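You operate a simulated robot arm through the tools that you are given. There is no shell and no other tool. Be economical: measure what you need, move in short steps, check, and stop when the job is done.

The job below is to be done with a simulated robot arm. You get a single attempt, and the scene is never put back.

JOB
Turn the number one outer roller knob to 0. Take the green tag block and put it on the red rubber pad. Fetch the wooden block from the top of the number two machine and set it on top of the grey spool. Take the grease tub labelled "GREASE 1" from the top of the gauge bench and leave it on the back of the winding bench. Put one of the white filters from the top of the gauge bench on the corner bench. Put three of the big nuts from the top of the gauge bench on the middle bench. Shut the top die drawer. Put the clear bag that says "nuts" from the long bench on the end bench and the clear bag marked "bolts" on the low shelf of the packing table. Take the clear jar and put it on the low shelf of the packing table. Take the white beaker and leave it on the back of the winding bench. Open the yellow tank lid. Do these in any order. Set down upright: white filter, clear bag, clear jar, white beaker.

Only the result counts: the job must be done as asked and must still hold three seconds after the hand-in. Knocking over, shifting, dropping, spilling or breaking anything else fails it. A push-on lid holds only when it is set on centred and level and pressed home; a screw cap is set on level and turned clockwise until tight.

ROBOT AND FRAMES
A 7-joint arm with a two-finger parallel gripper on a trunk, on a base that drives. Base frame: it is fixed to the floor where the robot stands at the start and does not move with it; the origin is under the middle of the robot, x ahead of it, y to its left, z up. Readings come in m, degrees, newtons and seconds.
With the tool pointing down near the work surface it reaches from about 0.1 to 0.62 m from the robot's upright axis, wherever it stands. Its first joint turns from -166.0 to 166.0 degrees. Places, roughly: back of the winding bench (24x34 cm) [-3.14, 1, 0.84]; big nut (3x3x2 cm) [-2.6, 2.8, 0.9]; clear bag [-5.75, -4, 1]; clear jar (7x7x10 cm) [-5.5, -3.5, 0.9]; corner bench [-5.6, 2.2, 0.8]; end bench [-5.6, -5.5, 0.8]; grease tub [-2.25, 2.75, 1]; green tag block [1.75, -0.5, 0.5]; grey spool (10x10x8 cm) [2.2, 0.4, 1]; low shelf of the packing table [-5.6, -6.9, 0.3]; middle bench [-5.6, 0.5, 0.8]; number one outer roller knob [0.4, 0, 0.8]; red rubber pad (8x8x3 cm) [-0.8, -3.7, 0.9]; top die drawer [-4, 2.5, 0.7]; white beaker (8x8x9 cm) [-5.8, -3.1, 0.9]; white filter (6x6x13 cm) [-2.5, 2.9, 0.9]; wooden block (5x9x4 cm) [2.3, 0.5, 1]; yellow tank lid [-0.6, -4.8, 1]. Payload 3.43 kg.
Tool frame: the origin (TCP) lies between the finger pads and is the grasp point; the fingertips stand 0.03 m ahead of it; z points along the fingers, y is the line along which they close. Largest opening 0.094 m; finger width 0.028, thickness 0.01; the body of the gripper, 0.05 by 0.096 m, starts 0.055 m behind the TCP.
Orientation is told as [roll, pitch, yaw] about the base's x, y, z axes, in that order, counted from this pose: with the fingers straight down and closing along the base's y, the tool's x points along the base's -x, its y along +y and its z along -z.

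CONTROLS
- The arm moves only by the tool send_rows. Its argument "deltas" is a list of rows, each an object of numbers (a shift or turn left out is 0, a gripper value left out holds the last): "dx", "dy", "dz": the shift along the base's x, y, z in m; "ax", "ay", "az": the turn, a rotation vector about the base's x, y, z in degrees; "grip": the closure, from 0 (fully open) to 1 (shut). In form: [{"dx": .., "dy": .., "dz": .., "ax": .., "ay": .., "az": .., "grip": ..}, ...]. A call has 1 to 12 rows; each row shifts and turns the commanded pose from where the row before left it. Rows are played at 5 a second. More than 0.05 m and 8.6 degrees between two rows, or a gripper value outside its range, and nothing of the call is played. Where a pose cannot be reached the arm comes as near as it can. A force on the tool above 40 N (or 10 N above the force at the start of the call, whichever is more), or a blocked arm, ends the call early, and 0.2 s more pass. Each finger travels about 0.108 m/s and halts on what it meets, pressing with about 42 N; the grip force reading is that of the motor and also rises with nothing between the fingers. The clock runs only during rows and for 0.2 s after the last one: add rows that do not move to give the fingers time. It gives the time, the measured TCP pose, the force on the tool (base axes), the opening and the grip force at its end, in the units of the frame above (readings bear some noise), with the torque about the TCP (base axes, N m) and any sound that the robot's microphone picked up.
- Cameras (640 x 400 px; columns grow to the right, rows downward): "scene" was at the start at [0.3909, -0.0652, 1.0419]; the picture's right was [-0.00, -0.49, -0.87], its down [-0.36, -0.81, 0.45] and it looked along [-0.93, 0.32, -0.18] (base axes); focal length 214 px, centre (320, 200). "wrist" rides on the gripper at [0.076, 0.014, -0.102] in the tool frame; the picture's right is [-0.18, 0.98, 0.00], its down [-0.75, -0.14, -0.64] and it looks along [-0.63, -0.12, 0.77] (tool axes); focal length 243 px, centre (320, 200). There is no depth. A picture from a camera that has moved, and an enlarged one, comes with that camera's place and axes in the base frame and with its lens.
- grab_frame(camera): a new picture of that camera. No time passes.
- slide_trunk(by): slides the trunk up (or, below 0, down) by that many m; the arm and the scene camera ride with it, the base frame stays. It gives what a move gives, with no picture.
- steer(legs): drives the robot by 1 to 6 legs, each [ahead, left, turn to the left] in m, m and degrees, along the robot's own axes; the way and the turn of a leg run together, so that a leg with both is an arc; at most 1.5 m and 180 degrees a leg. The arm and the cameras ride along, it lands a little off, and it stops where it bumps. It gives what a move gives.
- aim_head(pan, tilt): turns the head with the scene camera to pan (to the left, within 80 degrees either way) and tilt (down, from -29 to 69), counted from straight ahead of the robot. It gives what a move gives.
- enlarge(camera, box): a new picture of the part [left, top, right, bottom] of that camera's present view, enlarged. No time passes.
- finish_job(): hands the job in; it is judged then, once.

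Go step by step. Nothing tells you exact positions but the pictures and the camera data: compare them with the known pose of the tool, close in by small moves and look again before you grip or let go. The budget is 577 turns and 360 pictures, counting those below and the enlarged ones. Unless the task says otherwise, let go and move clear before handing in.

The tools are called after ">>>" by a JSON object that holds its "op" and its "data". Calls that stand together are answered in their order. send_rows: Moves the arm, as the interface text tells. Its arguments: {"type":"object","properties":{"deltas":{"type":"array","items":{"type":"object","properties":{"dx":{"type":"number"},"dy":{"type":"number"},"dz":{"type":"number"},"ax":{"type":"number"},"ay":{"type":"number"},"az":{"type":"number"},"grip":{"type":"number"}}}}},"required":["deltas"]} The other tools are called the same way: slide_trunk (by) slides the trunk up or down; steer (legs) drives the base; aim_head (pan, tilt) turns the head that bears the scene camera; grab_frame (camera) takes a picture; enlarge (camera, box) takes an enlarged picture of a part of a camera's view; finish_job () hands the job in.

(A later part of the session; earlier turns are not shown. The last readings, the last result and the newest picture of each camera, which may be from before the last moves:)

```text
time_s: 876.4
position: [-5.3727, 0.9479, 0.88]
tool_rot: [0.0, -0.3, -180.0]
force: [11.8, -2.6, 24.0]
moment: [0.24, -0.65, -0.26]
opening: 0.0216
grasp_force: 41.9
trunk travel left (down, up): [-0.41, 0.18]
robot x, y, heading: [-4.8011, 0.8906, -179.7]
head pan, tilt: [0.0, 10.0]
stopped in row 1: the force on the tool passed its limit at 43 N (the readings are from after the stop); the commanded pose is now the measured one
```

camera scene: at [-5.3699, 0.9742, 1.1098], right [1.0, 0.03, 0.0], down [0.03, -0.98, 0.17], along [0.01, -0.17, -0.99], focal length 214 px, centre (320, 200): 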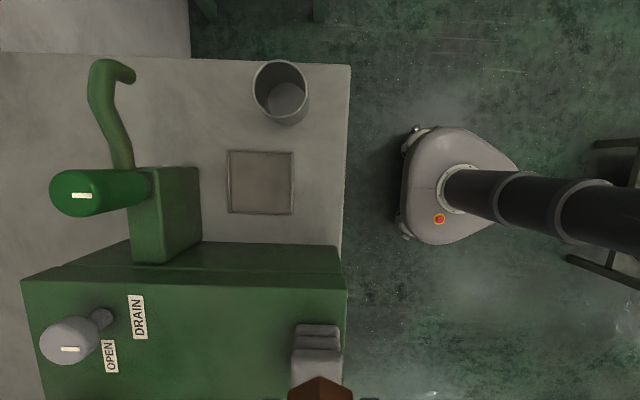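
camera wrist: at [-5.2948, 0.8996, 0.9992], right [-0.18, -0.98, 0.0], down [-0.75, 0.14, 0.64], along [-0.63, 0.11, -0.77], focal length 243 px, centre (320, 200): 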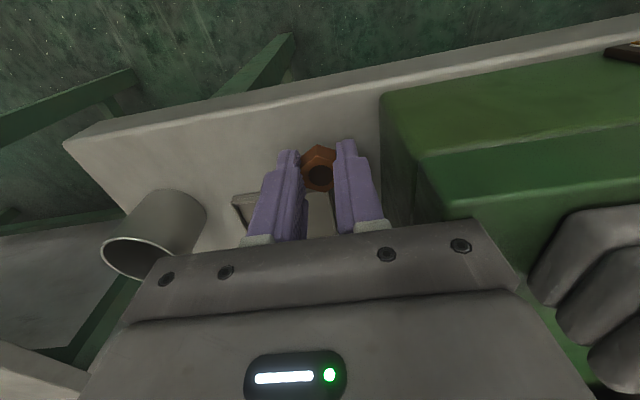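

Table contact (z≈0.849). Release and rise.

>>> {"op": "send_rows", "data": {"deltas": [{"dz": 0.001}, {"grip": 0.7}, {"grip": 0.6}, {"dz": 0.03}, {"dz": 0.045}, {"dz": 0.045}, {"dz": 0.045}, {}]}}

>>> {"op": "grab_frame", "data": {"camera": "wrist"}}

```text
time_s: 878.2
position: [-5.375, 0.9491, 1.0433]
tool_rot: [0.1, -0.3, -180.0]
force: [0.0, 0.5, 0.2]
moment: [0.01, 0.01, -0.01]
opening: 0.0377
grasp_force: 0.0
trunk travel left (down, up): [-0.41, 0.18]
robot x, y, heading: [-4.8004, 0.8911, -179.7]
head pan, tilt: [0.0, 10.0]
```

```text
106 pictures are left
camera wrist: at [-5.2991, 0.9355, 1.1468], right [-0.18, -0.98, 0.0], down [-0.75, 0.14, 0.64], along [-0.63, 0.12, -0.76], focal length 243 px, centre (320, 200)
```

wrist: 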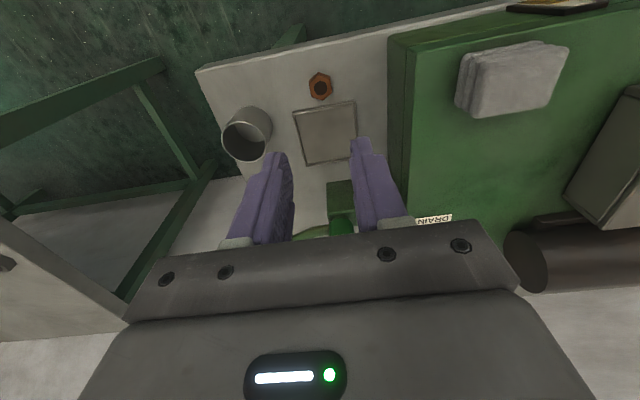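

First nut placed. Go back for nut N1 (≈(-2.943,2.61)).

>>> {"op": "steer", "data": {"legs": [[-0.25, 0, 0], [0, -0.8, 0], [0, 0, -90], [0, -0.85, 0], [0, -0.8, 0], [0.35, 0, 0]]}}

>>> {"op": "send_rows", "data": {"deltas": [{"grip": 0.3}, {}]}}

>>> {"op": "grab_frame", "data": {"camera": "scene"}}

>>> {"op": "grab_frame", "data": {"camera": "wrist"}}

```text
time_s: 897.5
position: [-2.8581, 2.5863, 1.0434]
tool_rot: [0.2, 0.2, 90.4]
force: [-1.8, -6.9, 5.7]
moment: [1.11, -0.26, -0.09]
opening: 0.0378
grasp_force: 0.1
trunk travel left (down, up): [-0.41, 0.18]
robot x, y, heading: [-2.9128, 2.0148, 91.0]
head pan, tilt: [0.0, 10.0]
stopped in leg 6: the force on the tool passed its limit at 77 N (the readings are from after the stop); the commanded pose is now the measured one
```

```text
time_s: 898.1
position: [-2.8578, 2.5874, 1.0434]
tool_rot: [0.2, 0.2, 90.5]
force: [-1.0, -7.8, 4.4]
moment: [1.02, -0.23, -0.16]
opening: 0.0657
grasp_force: 0.0
trunk travel left (down, up): [-0.41, 0.18]
robot x, y, heading: [-2.9124, 2.0156, 91.1]
head pan, tilt: [0.0, 10.0]
```

```text
105 pictures are left
camera scene: at [-2.8605, 2.6797, 1.0808], right [1.0, 0.01, 0.0], down [0.01, -0.98, 0.18], along [0.0, -0.18, -0.98], focal length 214 px, centre (320, 200)
```

scene: 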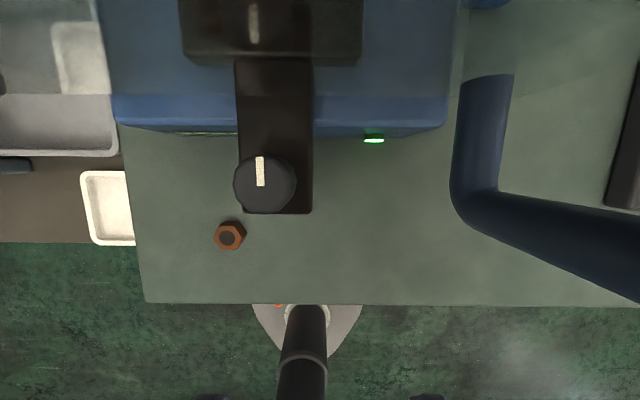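

```text
104 pictures are left
camera wrist: at [-2.8719, 2.5113, 1.1476], right [-0.98, 0.18, 0.0], down [0.14, 0.76, 0.64], along [0.11, 0.63, -0.77], focal length 243 px, centre (320, 200)
```

wrist: 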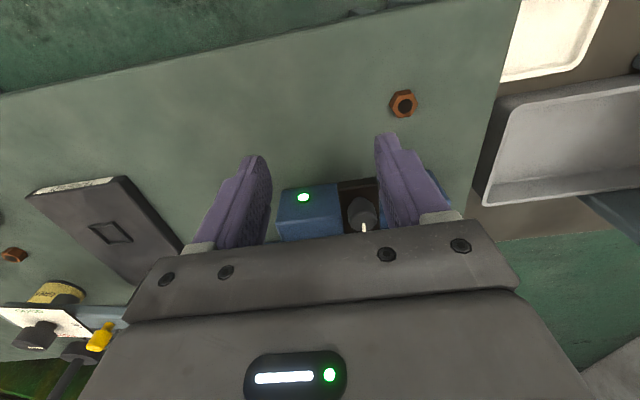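

Something at the HEAD TEST machine touched the hand. Back away and inspect.

>>> {"op": "steer", "data": {"legs": [[-0.2, 0, 0]]}}

>>> {"op": "slide_trunk", "data": {"by": 0.18}}

>>> {"op": "aim_head", "data": {"pan": 0, "tilt": -28}}

>>> {"op": "grab_frame", "data": {"camera": "scene"}}

```text
time_s: 899.7
position: [-2.8562, 2.3889, 1.0434]
tool_rot: [0.2, 0.2, 90.5]
force: [0.5, -0.3, 0.2]
moment: [0.03, 0.0, 0.0]
opening: 0.0659
grasp_force: 0.0
trunk travel left (down, up): [-0.41, 0.18]
robot x, y, heading: [-2.9097, 1.8168, 91.1]
head pan, tilt: [0.0, 10.0]
```

```text
time_s: 901.7
position: [-2.8566, 2.3897, 1.2228]
tool_rot: [0.2, 0.3, 90.5]
force: [-0.4, -0.7, -0.2]
moment: [0.03, 0.0, 0.01]
opening: 0.0657
grasp_force: 0.1
trunk travel left (down, up): [-0.59, 0.0]
robot x, y, heading: [-2.9039, 1.8189, 91.0]
head pan, tilt: [0.0, 10.0]
```

```text
time_s: 902.7
position: [-2.8557, 2.3919, 1.2224]
tool_rot: [0.2, 0.2, 90.5]
force: [-0.3, 0.0, -0.7]
moment: [0.0, -0.02, -0.03]
opening: 0.0658
grasp_force: 0.1
trunk travel left (down, up): [-0.59, 0.0]
robot x, y, heading: [-2.9045, 1.8157, 90.9]
head pan, tilt: [0.0, -28.0]
```

```text
103 pictures are left
camera scene: at [-2.8586, 2.5391, 1.285], right [1.0, 0.01, 0.0], down [0.01, -0.89, -0.46], along [-0.01, 0.46, -0.89], focal length 214 px, centre (320, 200)
```

scene: 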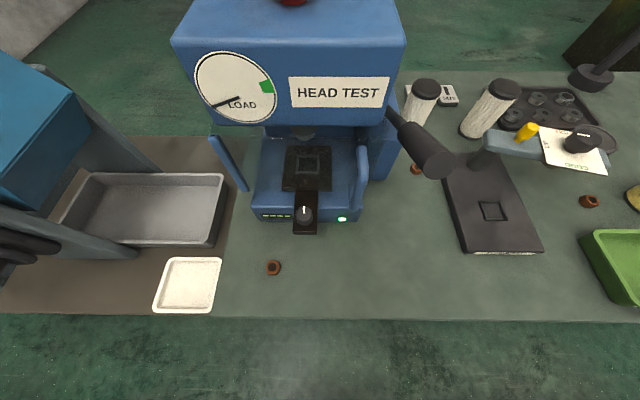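

The lever is unmoved; the arm just touched the box. I'll take N1 with the tool leaned back. Check the nut's orientation.

>>> {"op": "enlarge", "data": {"camera": "scene", "box": [244, 246, 304, 290]}}

>>> {"op": "send_rows", "data": {"deltas": [{"ax": 8, "dx": -0.03}, {"ax": 8, "dx": -0.03}, {"ax": 8, "dx": -0.026}, {}]}}

>>> {"op": "aim_head", "data": {"pan": 0, "tilt": 15}}

>>> {"op": "steer", "data": {"legs": [[0.17, 0, 0]]}}

>>> {"op": "slide_trunk", "data": {"by": -0.18}}

>>> {"op": "grab_frame", "data": {"camera": "scene"}}

>>> {"op": "grab_frame", "data": {"camera": "wrist"}}

```text
9.09 times, centred on (274, 268) of scene
camera zoom: at [-2.8586, 2.5391, 1.285], right [1.0, 0.01, 0.0], down [0.01, -0.89, -0.46], along [-0.01, 0.46, -0.89], focal length 1950 px, centre (738, -418)
```

zoom: 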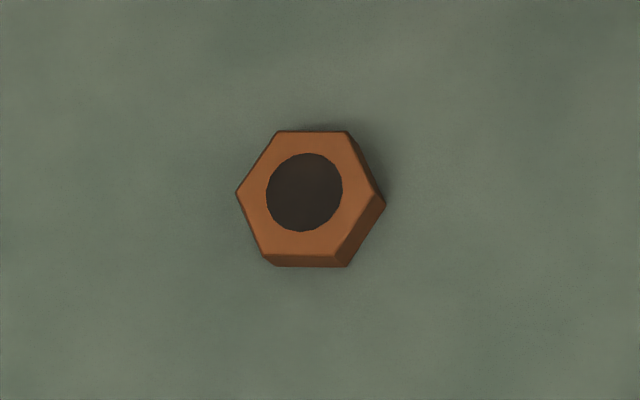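

```text
time_s: 903.7
position: [-2.94, 2.3896, 1.2222]
tool_rot: [-0.1, -23.8, 90.5]
force: [0.1, 1.1, 1.3]
moment: [0.0, 0.03, -0.01]
opening: 0.066
grasp_force: 0.0
trunk travel left (down, up): [-0.59, 0.0]
robot x, y, heading: [-2.9069, 1.8191, 91.1]
head pan, tilt: [0.0, -28.0]
```

```text
time_s: 904.8
position: [-2.9416, 2.3901, 1.2218]
tool_rot: [-0.1, -23.7, 90.5]
force: [0.2, 0.6, -0.2]
moment: [0.0, -0.05, 0.01]
opening: 0.0658
grasp_force: 0.1
trunk travel left (down, up): [-0.59, 0.0]
robot x, y, heading: [-2.908, 1.8188, 91.2]
head pan, tilt: [0.0, 15.0]
```

```text
time_s: 906.3
position: [-2.9463, 2.5614, 1.2207]
tool_rot: [0.1, -23.7, 90.7]
force: [-0.1, 0.0, -0.5]
moment: [-0.06, -0.02, -0.03]
opening: 0.0655
grasp_force: 0.0
trunk travel left (down, up): [-0.59, 0.0]
robot x, y, heading: [-2.9146, 1.9878, 91.1]
head pan, tilt: [0.0, 15.0]
```

```text
time_s: 908.3
position: [-2.9458, 2.5606, 1.0416]
tool_rot: [-0.1, -23.7, 90.6]
force: [0.6, 0.3, 0.2]
moment: [0.02, -0.01, -0.02]
opening: 0.066
grasp_force: 0.0
trunk travel left (down, up): [-0.41, 0.18]
robot x, y, heading: [-2.9103, 1.9916, 90.9]
head pan, tilt: [0.0, 15.0]
```

```text
101 pictures are left
camera scene: at [-2.9488, 2.6237, 1.1114], right [1.0, 0.01, 0.0], down [0.01, -0.99, -0.15], along [0.0, 0.15, -0.99], focal length 214 px, centre (320, 200)
```

scene: 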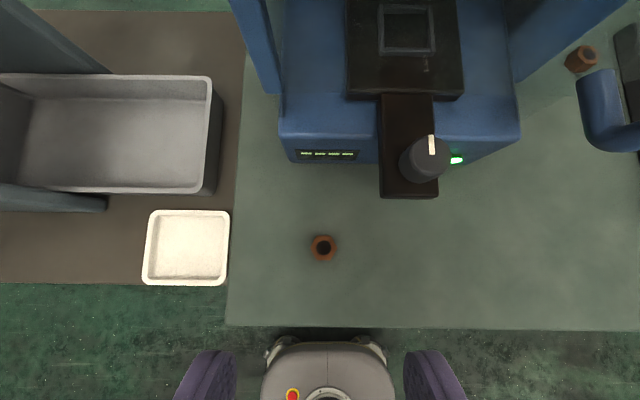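

```text
100 pictures are left
camera wrist: at [-2.9594, 2.4497, 1.1071], right [-0.98, 0.16, 0.07], down [0.14, 0.43, 0.89], along [0.11, 0.89, -0.45], focal length 243 px, centre (320, 200)
```

wrist: 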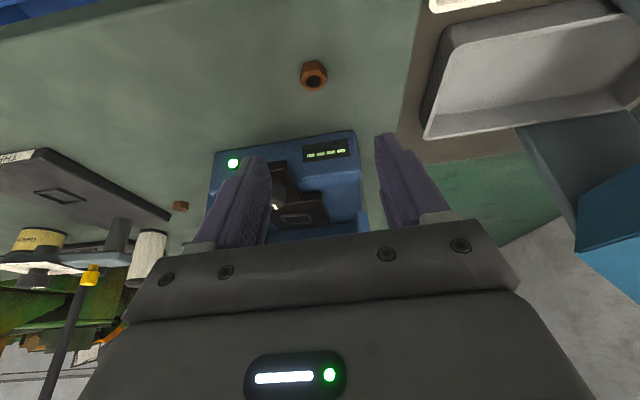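

N1 at (-2.944,2.608). Rotate −30°, descend and grip.

>>> {"op": "send_rows", "data": {"deltas": [{"az": -7.5, "dy": 0.015}, {"az": -7.5, "dy": 0.015}, {"az": -7.5, "dy": 0.017, "dx": 0.002}, {"az": -7.5, "dz": -0.03}, {"dz": -0.04}, {"dz": -0.035}, {"dz": -0.015}, {}]}}

>>> {"op": "grab_frame", "data": {"camera": "wrist"}}

```text
time_s: 910.1
position: [-2.9446, 2.6069, 0.9205]
tool_rot: [0.0, -23.7, 60.7]
force: [-1.0, -0.8, -0.3]
moment: [-0.01, 0.03, -0.02]
opening: 0.0659
grasp_force: 0.0
trunk travel left (down, up): [-0.41, 0.18]
robot x, y, heading: [-2.9079, 1.9854, 91.3]
head pan, tilt: [0.0, 15.0]
```

```text
99 pictures are left
camera wrist: at [-3.012, 2.5176, 0.9854], right [-0.77, 0.63, 0.07], down [0.33, 0.31, 0.89], along [0.54, 0.71, -0.45], focal length 243 px, centre (320, 200)
```

wrist: 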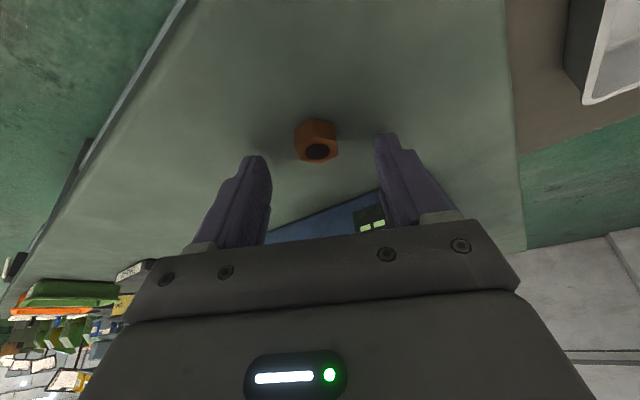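

>>> {"op": "send_rows", "data": {"deltas": [{"dz": -0.005}, {"grip": 0.6}, {"grip": 0.75}, {"grip": 0.9}, {}, {}]}}

>>> {"op": "send_rows", "data": {"deltas": [{"dz": 0.03}, {"dz": 0.04}, {"dz": 0.04}, {}]}}

>>> {"op": "grab_frame", "data": {"camera": "wrist"}}

```text
time_s: 911.5
position: [-2.9456, 2.6061, 0.9164]
tool_rot: [0.0, -23.9, 60.8]
force: [-1.2, 0.8, 5.9]
moment: [0.31, -0.29, -0.01]
opening: 0.0213
grasp_force: 41.7
trunk travel left (down, up): [-0.41, 0.18]
robot x, y, heading: [-2.9134, 1.9904, 91.2]
head pan, tilt: [0.0, 15.0]
```

```text
time_s: 912.5
position: [-2.9432, 2.6074, 1.0267]
tool_rot: [-0.1, -23.7, 60.7]
force: [-0.6, 0.8, -1.3]
moment: [-0.02, -0.01, -0.01]
opening: 0.0214
grasp_force: 41.9
trunk travel left (down, up): [-0.41, 0.18]
robot x, y, heading: [-2.9132, 1.992, 90.9]
head pan, tilt: [0.0, 15.0]
```

```text
98 pictures are left
camera wrist: at [-3.0106, 2.5176, 1.0923], right [-0.77, 0.63, 0.07], down [0.33, 0.31, 0.89], along [0.54, 0.71, -0.45], focal length 243 px, centre (320, 200)
```

wrist: 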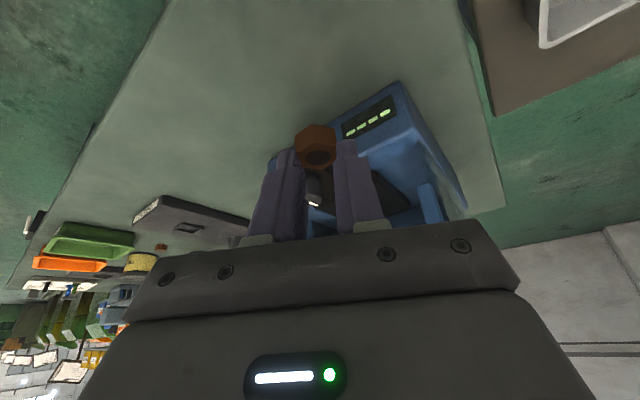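

Held. Drive to the middle bench and place the second nut near (-5.365,0.997).

>>> {"op": "steer", "data": {"legs": [[-0.32, 0, 0], [0, 0, 89], [0.8, 0, 0], [0.78, 0, 0], [0, 0.7, 0]]}}

>>> {"op": "send_rows", "data": {"deltas": [{"az": 7.5}, {"az": 7.5}, {"az": 7.5}, {"az": 7.5}, {}]}}

>>> {"op": "grab_frame", "data": {"camera": "scene"}}

```text
time_s: 929.5
position: [-5.0785, 0.9198, 1.0272]
tool_rot: [-0.1, -23.7, 150.3]
force: [-0.8, -0.2, 0.0]
moment: [0.01, -0.05, 0.02]
opening: 0.0213
grasp_force: 41.9
trunk travel left (down, up): [-0.41, 0.18]
robot x, y, heading: [-4.4577, 0.9488, -179.2]
head pan, tilt: [0.0, 15.0]
```

```text
time_s: 930.7
position: [-5.0789, 0.921, 1.0275]
tool_rot: [-0.1, -23.8, -179.7]
force: [-0.1, 0.4, -0.8]
moment: [0.01, 0.01, -0.02]
opening: 0.0216
grasp_force: 42.1
trunk travel left (down, up): [-0.41, 0.18]
robot x, y, heading: [-4.4575, 0.9499, -179.3]
head pan, tilt: [0.0, 15.0]
```

```text
97 pictures are left
camera scene: at [-5.1427, 0.919, 1.097], right [-0.01, 1.0, 0.0], down [0.99, 0.01, -0.15], along [-0.15, 0.0, -0.99], focal length 214 px, centre (320, 200)
```

scene: 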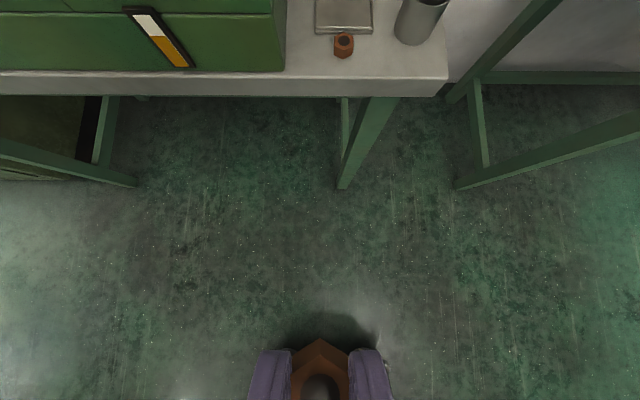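

Space beside nut 1 is tight; I'll put nut 2 in the free area behind the pot at ≈(-5.50,1.02).

>>> {"op": "steer", "data": {"legs": [[0.42, -0.105, -0.7]]}}

>>> {"op": "grab_frame", "data": {"camera": "scene"}}

```text
time_s: 933.3
position: [-5.4955, 1.0261, 1.0277]
tool_rot: [-0.1, -23.6, 179.8]
force: [0.5, 0.7, -0.6]
moment: [0.0, 0.01, -0.01]
opening: 0.0215
grasp_force: 42.0
trunk travel left (down, up): [-0.41, 0.18]
robot x, y, heading: [-4.8757, 1.0509, -179.6]
head pan, tilt: [0.0, 15.0]
```

```text
96 pictures are left
camera scene: at [-5.5604, 1.0256, 1.0963], right [0.0, 1.0, 0.0], down [0.99, 0.0, -0.15], along [-0.15, 0.0, -0.99], focal length 214 px, centre (320, 200)
```

scene: 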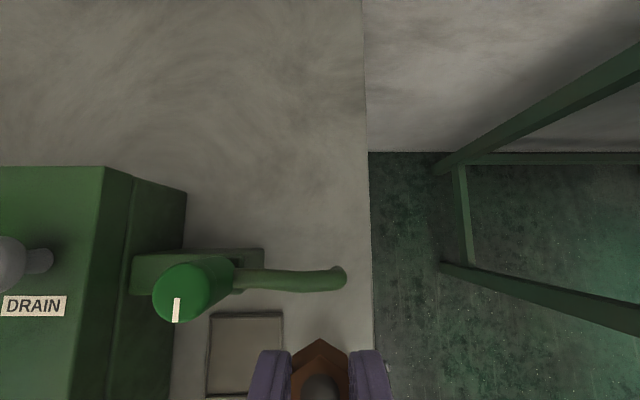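

Better: the large free area at the back (x≈-5.68). Drive forward and place nut 2 at (-5.68,0.96).

>>> {"op": "steer", "data": {"legs": [[0.18, 0, 0]]}}

>>> {"op": "send_rows", "data": {"deltas": [{"dy": -0.03}, {"dy": -0.035}, {"dz": -0.045}, {"dz": -0.045}, {"dz": -0.035}, {}]}}

>>> {"op": "send_rows", "data": {"deltas": [{"dz": -0.006}, {"dz": -0.005}, {"dz": -0.005}, {"dz": -0.005}, {}]}}

```text
time_s: 934.8
position: [-5.671, 1.0234, 1.0266]
tool_rot: [0.0, -23.7, -179.9]
force: [0.1, 0.7, -0.4]
moment: [0.01, -0.01, 0.04]
opening: 0.0215
grasp_force: 42.0
trunk travel left (down, up): [-0.41, 0.18]
robot x, y, heading: [-5.0545, 1.0472, -179.2]
head pan, tilt: [0.0, 15.0]
```

```text
time_s: 936.0
position: [-5.6771, 0.9554, 0.9142]
tool_rot: [0.2, -24.4, 179.9]
force: [1.8, 2.3, 26.6]
moment: [-0.3, -3.61, 0.19]
opening: 0.0217
grasp_force: 41.8
trunk travel left (down, up): [-0.41, 0.18]
robot x, y, heading: [-5.0561, 1.046, -179.1]
head pan, tilt: [0.0, 15.0]
stopped in row 6: the force on the tool passed its limit at 100 N (the readings are from after the stop); the commanded pose is now the measured one
```

```text
time_s: 936.4
position: [-5.6796, 0.9549, 0.9155]
tool_rot: [0.3, -24.8, 179.9]
force: [0.6, 0.9, 13.2]
moment: [-0.17, -1.85, 0.15]
opening: 0.0215
grasp_force: 42.1
trunk travel left (down, up): [-0.41, 0.18]
robot x, y, heading: [-5.055, 1.0505, -179.5]
head pan, tilt: [0.0, 15.0]
stopped in row 1: the force on the tool passed its limit at 47 N (the readings are from after the stop); the commanded pose is now the measured one
```

Bracket hit the hose. Raise, go 6 cm deeper, then lower.

>>> {"op": "send_rows", "data": {"deltas": [{"dz": 0.04}, {"dz": 0.03}, {"dx": -0.03}, {"dx": -0.03}, {"dz": -0.04}, {"dz": -0.03}, {}]}}

>>> {"op": "grab_frame", "data": {"camera": "scene"}}

>>> {"op": "grab_frame", "data": {"camera": "wrist"}}

```text
time_s: 938.0
position: [-5.74, 0.955, 0.9156]
tool_rot: [0.3, -24.7, 179.8]
force: [-0.5, 0.0, -0.9]
moment: [-0.03, -0.03, 0.01]
opening: 0.0216
grasp_force: 41.7
trunk travel left (down, up): [-0.41, 0.18]
robot x, y, heading: [-5.0554, 1.0447, -179.6]
head pan, tilt: [0.0, 15.0]
```

```text
95 pictures are left
camera scene: at [-5.8044, 0.9546, 0.9858], right [0.0, 1.0, 0.0], down [0.99, 0.0, -0.17], along [-0.17, 0.0, -0.99], focal length 214 px, centre (320, 200)
```

scene: 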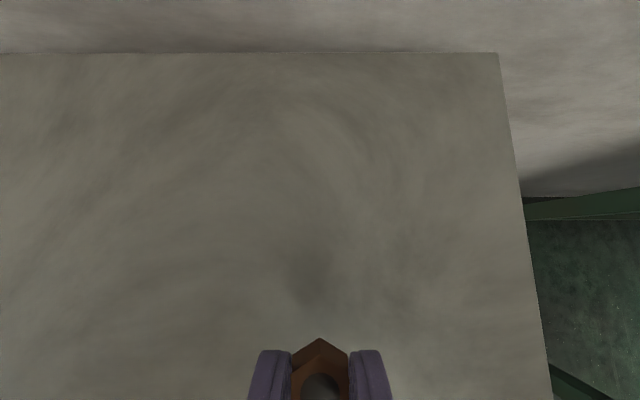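

```text
94 pictures are left
camera wrist: at [-5.6282, 0.9411, 0.9786], right [-0.17, -0.98, 0.08], down [-0.42, 0.15, 0.9], along [-0.89, 0.12, -0.43], focal length 243 px, centre (320, 200)
```

wrist: 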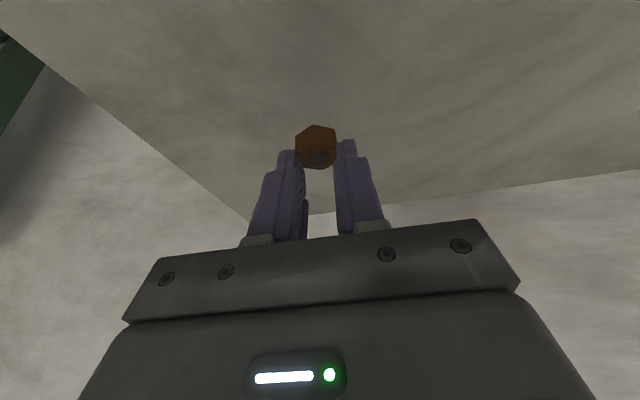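

Clear here. Lower to contact and release.

>>> {"op": "send_rows", "data": {"deltas": [{"dz": -0.015}, {"dz": -0.006}, {"dz": -0.005}, {"dz": -0.005}, {}]}}

>>> {"op": "send_rows", "data": {"deltas": [{"dz": -0.004}, {"dz": -0.004}, {"dz": -0.004}, {}]}}

```text
time_s: 939.2
position: [-5.7397, 0.955, 0.8863]
tool_rot: [0.3, -25.0, 179.7]
force: [0.1, -0.1, 19.5]
moment: [0.09, -0.07, 0.01]
opening: 0.0218
grasp_force: 41.8
trunk travel left (down, up): [-0.41, 0.18]
robot x, y, heading: [-5.0529, 1.0477, -179.5]
head pan, tilt: [0.0, 15.0]
```

```text
time_s: 939.8
position: [-5.744, 0.9545, 0.8834]
tool_rot: [0.4, -25.3, 179.7]
force: [0.7, 1.0, 17.3]
moment: [0.12, -0.07, -0.01]
opening: 0.0212
grasp_force: 41.9
trunk travel left (down, up): [-0.41, 0.18]
robot x, y, heading: [-5.0538, 1.0444, -179.9]
head pan, tilt: [0.0, 15.0]
stopped in row 2: the force on the tool passed its limit at 58 N (the readings are from after the stop); the commanded pose is now the measured one
```

>>> {"op": "send_rows", "data": {"deltas": [{"dz": 0.002}, {"grip": 0.7}, {"grip": 0.55}, {"dz": 0.03, "dx": 0.01}, {"dz": 0.045}, {"dz": 0.045}, {"dz": 0.04, "grip": 0.3}, {}]}}

>>> {"op": "grab_frame", "data": {"camera": "wrist"}}

```text
time_s: 941.5
position: [-5.7303, 0.9527, 1.0439]
tool_rot: [0.4, -25.0, 179.9]
force: [-0.6, 0.2, 0.6]
moment: [-0.01, -0.02, 0.03]
opening: 0.0658
grasp_force: 0.1
trunk travel left (down, up): [-0.41, 0.18]
robot x, y, heading: [-5.0534, 1.0498, -179.4]
head pan, tilt: [0.0, 15.0]
```

```text
93 pictures are left
camera wrist: at [-5.6193, 0.9389, 1.1066], right [-0.17, -0.98, 0.08], down [-0.41, 0.15, 0.9], along [-0.9, 0.12, -0.43], focal length 243 px, centre (320, 200)
```

wrist: 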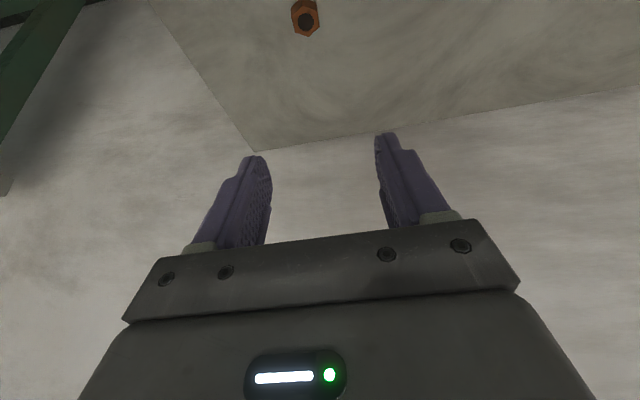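

Second nut placed. Third: N3 (≈(-2.309,2.742)). Drive back.

>>> {"op": "steer", "data": {"legs": [[-0.55, 0, 0], [0, -0.62, 0], [0, 0, -90], [0, -0.75, 0], [0, -0.75, 0], [0, -0.7, 0]]}}

>>> {"op": "send_rows", "data": {"deltas": [{"dy": -0.04}, {"dy": -0.04}, {"az": 7.5}, {"az": 7.5}, {"az": 7.5}, {"az": 7.5}, {}]}}

>>> {"op": "grab_frame", "data": {"camera": "scene"}}

```text
time_s: 962.4
position: [-2.4145, 2.3947, 1.0434]
tool_rot: [0.3, -25.1, 89.5]
force: [0.0, -0.4, -0.3]
moment: [0.02, 0.06, 0.01]
opening: 0.0659
grasp_force: 0.0
trunk travel left (down, up): [-0.41, 0.18]
robot x, y, heading: [-2.3206, 1.7184, 90.1]
head pan, tilt: [0.0, 15.0]
```

```text
time_s: 964.0
position: [-2.4142, 2.3147, 1.0443]
tool_rot: [0.4, -25.1, 119.5]
force: [-0.3, 0.5, -0.3]
moment: [0.01, -0.01, 0.01]
opening: 0.0658
grasp_force: 0.1
trunk travel left (down, up): [-0.41, 0.18]
robot x, y, heading: [-2.3196, 1.7158, 90.4]
head pan, tilt: [0.0, 15.0]
```

```text
92 pictures are left
camera scene: at [-2.4467, 2.3681, 1.1147], right [0.87, 0.49, 0.0], down [0.49, -0.86, -0.18], along [-0.09, 0.15, -0.98], focal length 214 px, centre (320, 200)
```

scene: 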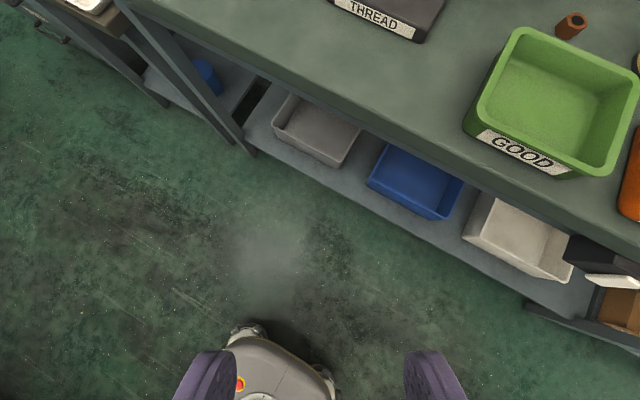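

>>> {"op": "slide_trunk", "data": {"by": 0.1}}

>>> {"op": "steer", "data": {"legs": [[0.36, -0.115, 0]]}}

>>> {"op": "grab_frame", "data": {"camera": "scene"}}

>>> {"op": "grab_frame", "data": {"camera": "wrist"}}

```text
time_s: 965.3
position: [-2.4136, 2.3139, 1.144]
tool_rot: [0.3, -25.1, 119.4]
force: [-1.1, -0.7, -0.8]
moment: [0.0, 0.0, 0.0]
opening: 0.0659
grasp_force: 0.1
trunk travel left (down, up): [-0.51, 0.08]
robot x, y, heading: [-2.3244, 1.7158, 90.1]
head pan, tilt: [0.0, 15.0]
```

```text
time_s: 967.7
position: [-2.2974, 2.6832, 1.1432]
tool_rot: [0.3, -25.1, 119.3]
force: [0.0, 0.4, 0.6]
moment: [-0.04, 0.03, 0.04]
opening: 0.0658
grasp_force: 0.1
trunk travel left (down, up): [-0.51, 0.08]
robot x, y, heading: [-2.2074, 2.0818, 90.3]
head pan, tilt: [0.0, 15.0]
```

```text
91 pictures are left
camera scene: at [-2.3292, 2.7364, 1.2142], right [0.87, 0.49, -0.01], down [0.48, -0.86, -0.17], along [-0.09, 0.15, -0.98], focal length 214 px, centre (320, 200)
```

scene: 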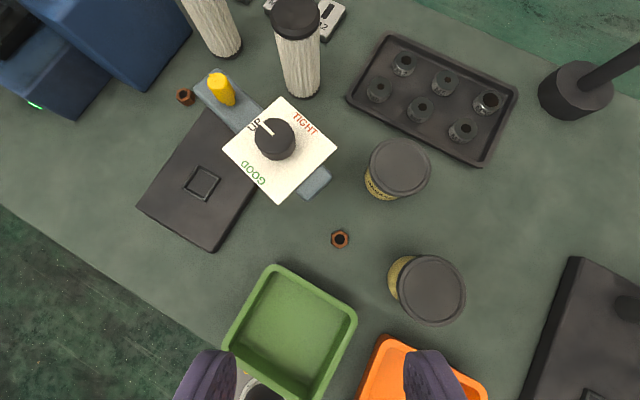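

```text
90 pictures are left
camera wrist: at [-2.2543, 2.5782, 1.206], right [-0.94, -0.34, 0.08], down [-0.07, 0.43, 0.9], along [-0.34, 0.84, -0.43], focal length 243 px, centre (320, 200)
```

wrist: 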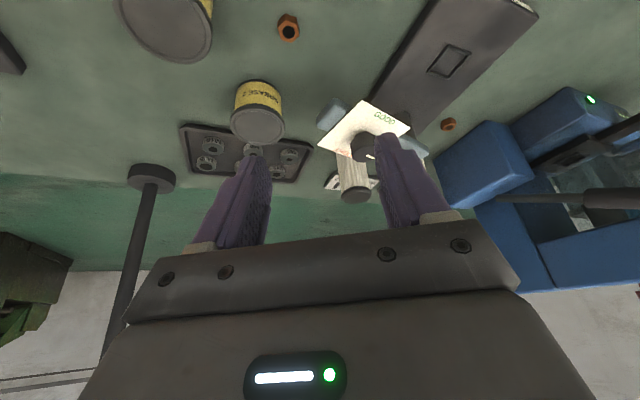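

>>> {"op": "enlarge", "data": {"camera": "scene", "box": [316, 220, 366, 258]}}

```text
10.53 times, centred on (341, 239) of scene
camera zoom: at [-2.3292, 2.7364, 1.2142], right [0.87, 0.49, -0.01], down [0.48, -0.86, -0.17], along [-0.09, 0.15, -0.98], focal length 2258 px, centre (99, -210)
```

zoom: 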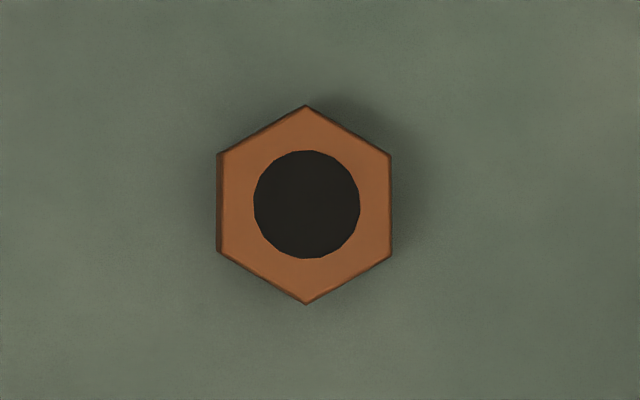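

Flats align with the grip. Position and descend.

>>> {"op": "send_rows", "data": {"deltas": [{"dx": -0.003, "dy": 0.033}, {"dx": -0.003, "dy": 0.032}, {"dz": -0.045}, {"dz": -0.04}, {"dz": -0.03}, {}]}}

>>> {"op": "slide_trunk", "data": {"by": -0.1}}

>>> {"op": "grab_frame", "data": {"camera": "wrist"}}

```text
time_s: 969.1
position: [-2.3037, 2.7479, 1.0297]
tool_rot: [0.2, -25.2, 119.4]
force: [0.1, 0.0, 0.8]
moment: [0.0, 0.02, -0.03]
opening: 0.0656
grasp_force: 0.1
trunk travel left (down, up): [-0.51, 0.08]
robot x, y, heading: [-2.2032, 2.0834, 89.8]
head pan, tilt: [0.0, 15.0]
```

```text
time_s: 970.5
position: [-2.3025, 2.7479, 0.931]
tool_rot: [0.3, -25.1, 119.2]
force: [0.0, 0.7, 0.8]
moment: [0.02, 0.0, 0.02]
opening: 0.0658
grasp_force: 0.1
trunk travel left (down, up): [-0.41, 0.18]
robot x, y, heading: [-2.2082, 2.087, 90.1]
head pan, tilt: [0.0, 15.0]
```

```text
88 pictures are left
camera wrist: at [-2.261, 2.6433, 0.9929], right [-0.94, -0.34, 0.08], down [-0.07, 0.43, 0.9], along [-0.34, 0.84, -0.43], focal length 243 px, centre (320, 200)
```

wrist: 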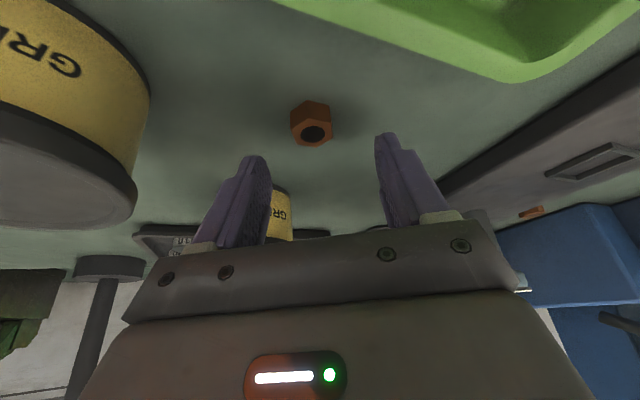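

>>> {"op": "send_rows", "data": {"deltas": [{"dz": -0.012}, {"dz": -0.003}, {"grip": 0.6}, {"grip": 0.75}, {"grip": 0.9}, {}, {}]}}

>>> {"op": "send_rows", "data": {"deltas": [{"dz": 0.03}, {"dz": 0.04}, {"dz": 0.04}, {"dz": 0.03}, {}]}}

>>> {"op": "grab_frame", "data": {"camera": "wrist"}}

```text
time_s: 972.1
position: [-2.3046, 2.7486, 0.9162]
tool_rot: [0.3, -25.1, 119.3]
force: [-1.2, 0.5, 1.3]
moment: [-0.01, 0.0, -0.01]
opening: 0.0214
grasp_force: 41.7
trunk travel left (down, up): [-0.41, 0.18]
robot x, y, heading: [-2.2061, 2.0823, 89.8]
head pan, tilt: [0.0, 15.0]
```

```text
time_s: 973.3
position: [-2.3064, 2.7481, 1.0558]
tool_rot: [0.4, -25.1, 119.3]
force: [0.2, -0.5, -0.5]
moment: [-0.04, 0.0, 0.05]
opening: 0.0215
grasp_force: 41.6
trunk travel left (down, up): [-0.41, 0.18]
robot x, y, heading: [-2.2118, 2.0826, 89.8]
head pan, tilt: [0.0, 15.0]
```

```text
87 pictures are left
camera wrist: at [-2.2633, 2.643, 1.1176], right [-0.94, -0.34, 0.08], down [-0.07, 0.43, 0.9], along [-0.34, 0.84, -0.43], focal length 243 px, centre (320, 200)
```

wrist: 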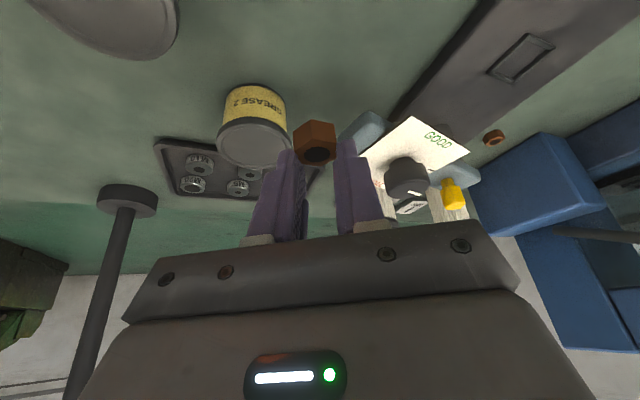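

Third nut held. Drive to the middle bench.

>>> {"op": "steer", "data": {"legs": [[-0.4, 0, 0], [0, 0, 90], [1.15, 0, 0], [1.13, 0, 0], [0, 0.56, 0]]}}

>>> {"op": "send_rows", "data": {"deltas": [{"az": -7.5}, {"az": -7.5}, {"az": -7.5}, {"az": -7.5}, {}]}}

```text
time_s: 993.3
position: [-5.1505, 0.9828, 1.0554]
tool_rot: [0.3, -25.1, -149.3]
force: [0.1, -0.2, -0.1]
moment: [0.02, -0.03, -0.03]
opening: 0.0212
grasp_force: 41.9
trunk travel left (down, up): [-0.41, 0.18]
robot x, y, heading: [-4.4897, 1.0985, -178.5]
head pan, tilt: [0.0, 15.0]
```

```text
time_s: 994.5
position: [-5.1497, 0.9853, 1.0569]
tool_rot: [0.3, -25.1, -179.4]
force: [0.8, 0.0, -0.3]
moment: [-0.01, 0.01, -0.05]
opening: 0.0215
grasp_force: 42.4
trunk travel left (down, up): [-0.41, 0.18]
robot x, y, heading: [-4.4864, 1.0965, -178.9]
head pan, tilt: [0.0, 15.0]
```

>>> {"op": "steer", "data": {"legs": [[0.56, -0.03, -1.1]]}}

>>> {"op": "grab_frame", "data": {"camera": "scene"}}

```text
time_s: 997.7
position: [-5.7035, 1.0071, 1.0545]
tool_rot: [0.3, -25.1, -179.7]
force: [-0.3, -1.0, 0.4]
moment: [-0.03, -0.04, 0.0]
opening: 0.0214
grasp_force: 41.8
trunk travel left (down, up): [-0.41, 0.18]
robot x, y, heading: [-5.0394, 1.1186, -178.9]
head pan, tilt: [0.0, 15.0]
```

```text
86 pictures are left
camera scene: at [-5.7666, 1.0059, 1.1254], right [-0.01, 1.0, 0.0], down [0.98, 0.01, -0.17], along [-0.17, -0.01, -0.98], focal length 214 px, centre (320, 200)
```

scene: 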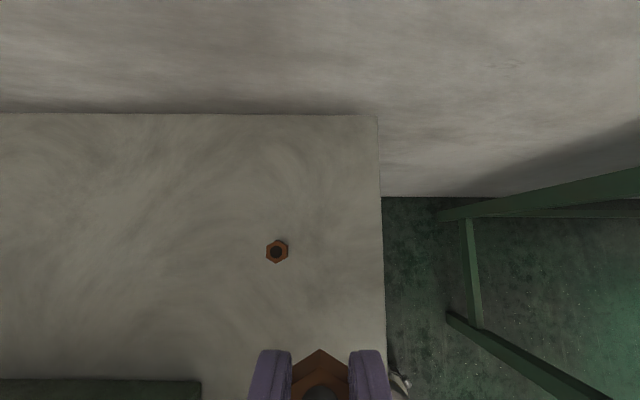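

>>> {"op": "send_rows", "data": {"deltas": [{"dx": -0.037, "dy": 0.018}, {"dz": -0.045}, {"dz": -0.045}, {"dz": -0.045}, {"dz": -0.022}, {}]}}

>>> {"op": "send_rows", "data": {"deltas": [{"dz": -0.005}, {"dz": -0.004}, {"dz": -0.004}, {"dz": -0.004}, {}]}}

```text
time_s: 999.1
position: [-5.738, 1.0226, 0.8974]
tool_rot: [0.3, -25.0, -179.6]
force: [0.4, 0.2, -0.4]
moment: [0.01, 0.02, 0.03]
opening: 0.0216
grasp_force: 42.1
trunk travel left (down, up): [-0.41, 0.18]
robot x, y, heading: [-5.0437, 1.1177, -179.0]
head pan, tilt: [0.0, 15.0]
```

```text
time_s: 1000.3
position: [-5.7399, 1.0245, 0.885]
tool_rot: [0.4, -25.6, -179.6]
force: [-1.0, -0.1, 28.7]
moment: [0.09, -0.03, 0.0]
opening: 0.0215
grasp_force: 42.3
trunk travel left (down, up): [-0.41, 0.18]
robot x, y, heading: [-5.0362, 1.1169, -178.9]
head pan, tilt: [0.0, 15.0]
```

Contact. Release and rise.

>>> {"op": "send_rows", "data": {"deltas": [{"dz": 0.002}, {"grip": 0.72}, {"grip": 0.6}, {"dz": 0.03, "dx": 0.01}, {"dz": 0.045}, {"dz": 0.045}, {"dz": 0.045}, {}]}}

>>> {"op": "grab_frame", "data": {"camera": "scene"}}

```text
time_s: 1002.1
position: [-5.7287, 1.0256, 1.0474]
tool_rot: [0.3, -25.1, -179.7]
force: [-0.4, -1.4, -0.1]
moment: [0.04, 0.01, -0.01]
opening: 0.0376
grasp_force: 0.1
trunk travel left (down, up): [-0.41, 0.18]
robot x, y, heading: [-5.0395, 1.1132, -179.1]
head pan, tilt: [0.0, 15.0]
```

```text
85 pictures are left
camera scene: at [-5.7934, 1.0242, 1.1177], right [-0.01, 1.0, 0.0], down [0.98, 0.01, -0.17], along [-0.17, -0.01, -0.98], focal length 214 px, centre (320, 200)
```

scene: 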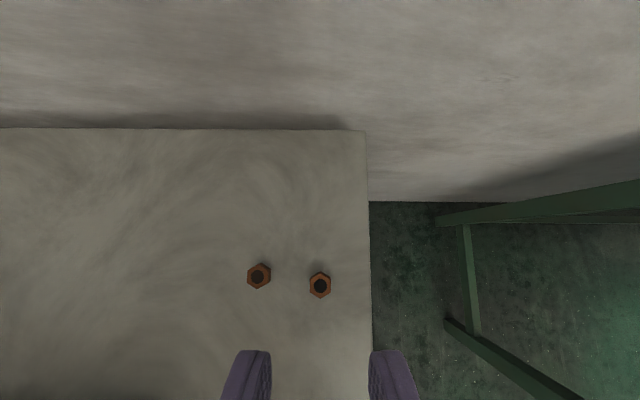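

All three nuts are on the middle bench. Now the last task: wooden block on machine 2. Drive back to the aisle and east.

>>> {"op": "slide_trunk", "data": {"by": 0.18}}

>>> {"op": "send_rows", "data": {"deltas": [{"dx": 0.04, "dz": 0.03}, {"dx": 0.04, "dz": 0.03}, {"dx": 0.04, "dz": 0.02}, {"dx": 0.03}, {}]}}

>>> {"op": "steer", "data": {"legs": [[-0.5, 0, 0], [0, 1.1, 0], [0, 1.1, 0], [0, 1.1, -1]]}}

>>> {"op": "steer", "data": {"legs": [[-1.4, 0, 0], [-1.4, 0, 0], [-1.4, 0, 0]]}}

```text
time_s: 1004.1
position: [-5.7293, 1.027, 1.2268]
tool_rot: [0.3, -25.0, -179.7]
force: [-0.4, 0.2, 1.1]
moment: [0.03, -0.02, -0.01]
opening: 0.0377
grasp_force: 0.1
trunk travel left (down, up): [-0.59, 0.0]
robot x, y, heading: [-5.0374, 1.1175, -178.8]
head pan, tilt: [0.0, 15.0]
```

```text
time_s: 1005.3
position: [-5.5823, 1.0272, 1.3057]
tool_rot: [0.4, -25.0, -179.7]
force: [-0.1, 0.3, -0.3]
moment: [0.04, -0.04, 0.0]
opening: 0.0377
grasp_force: 0.0
trunk travel left (down, up): [-0.59, 0.0]
robot x, y, heading: [-5.0441, 1.1155, -178.9]
head pan, tilt: [0.0, 15.0]
```

```text
time_s: 1023.9
position: [-4.9432, -2.2746, 1.306]
tool_rot: [0.3, -25.1, -178.6]
force: [0.2, -0.6, -0.8]
moment: [0.02, -0.02, 0.04]
opening: 0.0377
grasp_force: 0.1
trunk travel left (down, up): [-0.59, 0.0]
robot x, y, heading: [-4.4014, -2.1741, -178.0]
head pan, tilt: [0.0, 15.0]
```

```text
time_s: 1044.0
position: [-0.751, -2.1462, 1.3063]
tool_rot: [0.2, -25.0, -178.5]
force: [0.4, -0.7, 0.2]
moment: [-0.02, 0.01, 0.0]
opening: 0.0374
grasp_force: 0.0
trunk travel left (down, up): [-0.59, 0.0]
robot x, y, heading: [-0.216, -2.0427, -177.8]
head pan, tilt: [0.0, 15.0]
```

>>> {"op": "steer", "data": {"legs": [[0, 0.2, -2], [-1.0, 0, 0], [-1.0, 0, 0], [-1.0, 0, 0], [0, 0, -90]]}}

>>> {"op": "aim_head", "data": {"pan": 0, "tilt": -28}}

>>> {"op": "grab_frame", "data": {"camera": "scene"}}

```text
time_s: 1063.8
position: [2.743, -1.7257, 1.3054]
tool_rot: [0.2, -25.2, 86.1]
force: [0.2, -1.1, 0.0]
moment: [0.0, 0.02, 0.02]
opening: 0.0376
grasp_force: 0.1
trunk travel left (down, up): [-0.59, 0.0]
robot x, y, heading: [2.7956, -2.2721, 86.9]
head pan, tilt: [0.0, 15.0]
```

```text
time_s: 1064.9
position: [2.7434, -1.7247, 1.3049]
tool_rot: [0.3, -25.1, 86.1]
force: [-1.0, 0.0, -0.6]
moment: [0.0, 0.03, 0.04]
opening: 0.0375
grasp_force: 0.2
trunk travel left (down, up): [-0.59, 0.0]
robot x, y, heading: [2.7958, -2.2715, 86.6]
head pan, tilt: [0.0, -28.0]
```

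```text
84 pictures are left
camera scene: at [2.7494, -1.6176, 1.4265], right [1.0, -0.07, 0.0], down [-0.04, -0.6, -0.8], along [0.05, 0.8, -0.6], focal length 214 px, centre (320, 200)
```

scene: 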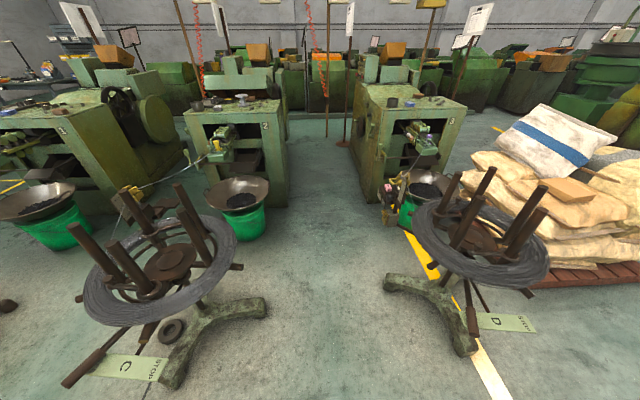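

The gap between machines 2 and 3 is wide (x≈2.5–3.4). Zoom on the machine-2 top.

>>> {"op": "enlarge", "data": {"camera": "scene", "box": [170, 70, 300, 150]}}

```text
4.92 times, centred on (235, 110) of scene
camera zoom: at [2.7494, -1.6176, 1.4265], right [1.0, -0.07, 0.0], down [-0.04, -0.6, -0.8], along [0.05, 0.8, -0.6], focal length 1056 px, centre (738, 643)
```

zoom: 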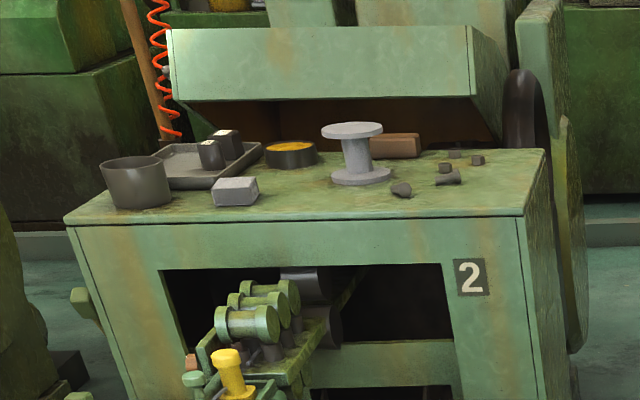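

Drive in: north to y≈-0.35, turn to face −x, then strafe north to y≈0.2.

>>> {"op": "steer", "data": {"legs": [[0.9, -0.03, 3], [1.0, 0, 0], [0, 0, 90], [0, -0.35, 0]]}}

>>> {"op": "aim_head", "data": {"pan": 0, "tilt": 0}}

>>> {"op": "grab_frame", "data": {"camera": "scene"}}

```text
time_s: 1080.1
position: [2.3158, -0.1181, 1.307]
tool_rot: [0.3, -25.0, 179.5]
force: [-0.4, 0.4, 1.1]
moment: [-0.02, 0.0, -0.02]
opening: 0.0376
grasp_force: 0.0
trunk travel left (down, up): [-0.59, 0.0]
robot x, y, heading: [2.8578, -0.0352, -179.6]
head pan, tilt: [0.0, -28.0]
```

```text
time_s: 1081.0
position: [2.3139, -0.1197, 1.3051]
tool_rot: [0.2, -25.0, 179.4]
force: [0.1, -0.6, 0.4]
moment: [0.0, 0.03, 0.0]
opening: 0.0375
grasp_force: 0.2
trunk travel left (down, up): [-0.59, 0.0]
robot x, y, heading: [2.8595, -0.0352, -180.0]
head pan, tilt: [0.0, 0.0]
```

```text
82 pictures are left
camera scene: at [2.2304, -0.1188, 1.3898], right [0.01, 1.0, 0.0], down [0.91, -0.01, -0.42], along [-0.42, 0.0, -0.91], focal length 214 px, centre (320, 200)
```

scene: 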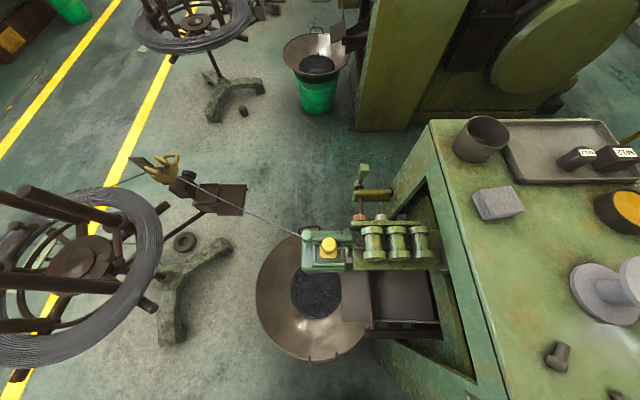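

>>> {"op": "steer", "data": {"legs": [[0, -0.3, 0]]}}

>>> {"op": "aim_head", "data": {"pan": -30, "tilt": 15}}

>>> {"op": "grab_frame", "data": {"camera": "scene"}}

>>> {"op": "grab_frame", "data": {"camera": "wrist"}}

```text
time_s: 1083.0
position: [2.3137, 0.177, 1.3048]
tool_rot: [0.2, -25.1, 179.9]
force: [0.2, 0.7, -0.5]
moment: [-0.03, -0.04, 0.03]
opening: 0.0375
grasp_force: 0.1
trunk travel left (down, up): [-0.59, 0.0]
robot x, y, heading: [2.8552, 0.2622, -179.3]
head pan, tilt: [0.0, 0.0]
```

```text
time_s: 1084.0
position: [2.3145, 0.1769, 1.3052]
tool_rot: [0.3, -25.1, 179.8]
force: [-0.5, -0.9, -0.6]
moment: [0.02, 0.01, -0.05]
opening: 0.0377
grasp_force: 0.0
trunk travel left (down, up): [-0.59, 0.0]
robot x, y, heading: [2.8568, 0.2626, -179.5]
head pan, tilt: [-30.0, 15.0]
```

```text
81 pictures are left
camera scene: at [2.255, 0.2232, 1.3875], right [0.21, 0.87, 0.45], down [0.97, -0.13, -0.21], along [-0.12, 0.48, -0.87], focal length 214 px, centre (320, 200)
```

scene: 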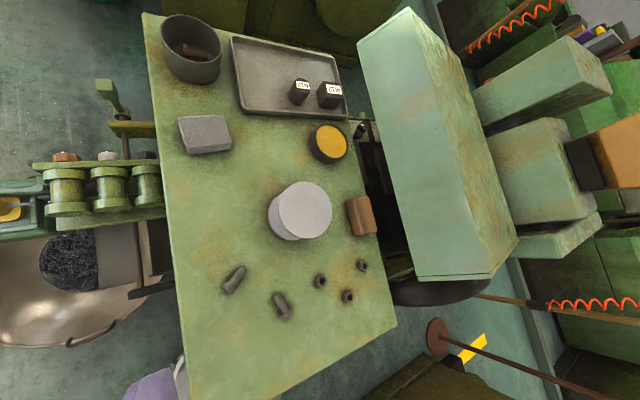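

```text
80 pictures are left
camera wrist: at [2.4259, 0.1631, 1.3681], right [-0.17, -0.98, 0.08], down [-0.41, 0.15, 0.9], along [-0.9, 0.12, -0.43], focal length 243 px, centre (320, 200)
```

wrist: 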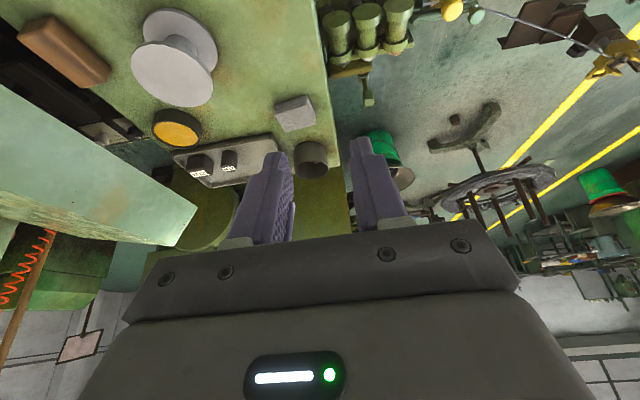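

Spool top (2.219,0.388,1.025); wooden block top (2.252,0.554,0.976), long along x. Move above the block and look closer.

>>> {"op": "send_rows", "data": {"deltas": [{"dx": -0.01, "dy": 0.047, "grip": 0.0}, {"dx": -0.01, "dy": 0.047}, {"dx": -0.01, "dy": 0.047}, {"dx": -0.01, "dy": 0.047}, {"dx": -0.01, "dy": 0.047}, {"dx": -0.01, "dy": 0.047}, {"dy": 0.047}, {"dy": 0.025}, {}]}}

>>> {"op": "aim_head", "data": {"pan": 0, "tilt": 25}}

>>> {"op": "grab_frame", "data": {"camera": "scene"}}

>>> {"op": "grab_frame", "data": {"camera": "wrist"}}

```text
time_s: 1086.0
position: [2.2536, 0.5297, 1.3052]
tool_rot: [0.2, -25.1, 179.8]
force: [0.1, -0.2, 0.0]
moment: [0.02, 0.0, 0.0]
opening: 0.094
grasp_force: 0.1
trunk travel left (down, up): [-0.59, 0.0]
robot x, y, heading: [2.8582, 0.2654, -179.7]
head pan, tilt: [-30.0, 15.0]
```

```text
time_s: 1086.9
position: [2.2516, 0.5299, 1.3042]
tool_rot: [0.3, -25.1, 179.8]
force: [-0.1, 0.5, -0.1]
moment: [0.03, -0.03, 0.03]
opening: 0.094
grasp_force: 0.0
trunk travel left (down, up): [-0.59, 0.0]
robot x, y, heading: [2.8552, 0.2646, -179.6]
head pan, tilt: [0.0, 25.0]
```

```text
79 pictures are left
camera scene: at [2.203, 0.5292, 1.3693], right [0.0, 1.0, 0.0], down [1.0, 0.0, 0.0], along [0.0, 0.0, -1.0], focal length 214 px, centre (320, 200)
```

scene: 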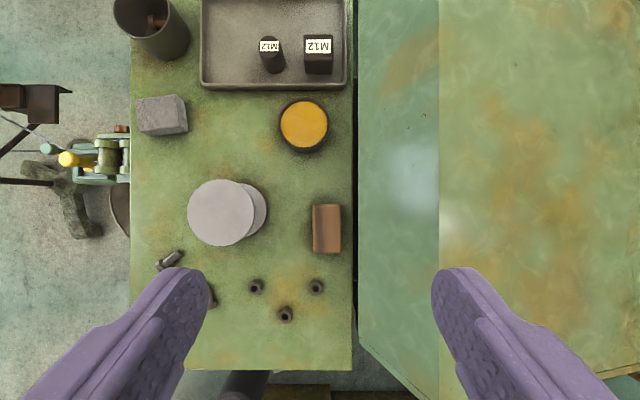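

```text
78 pictures are left
camera wrist: at [2.364, 0.5157, 1.3667], right [-0.17, -0.98, 0.08], down [-0.41, 0.15, 0.9], along [-0.9, 0.12, -0.43], focal length 243 px, centre (320, 200)
```

wrist: 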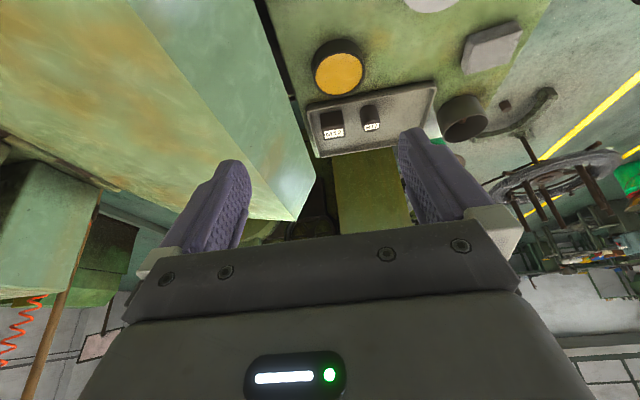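

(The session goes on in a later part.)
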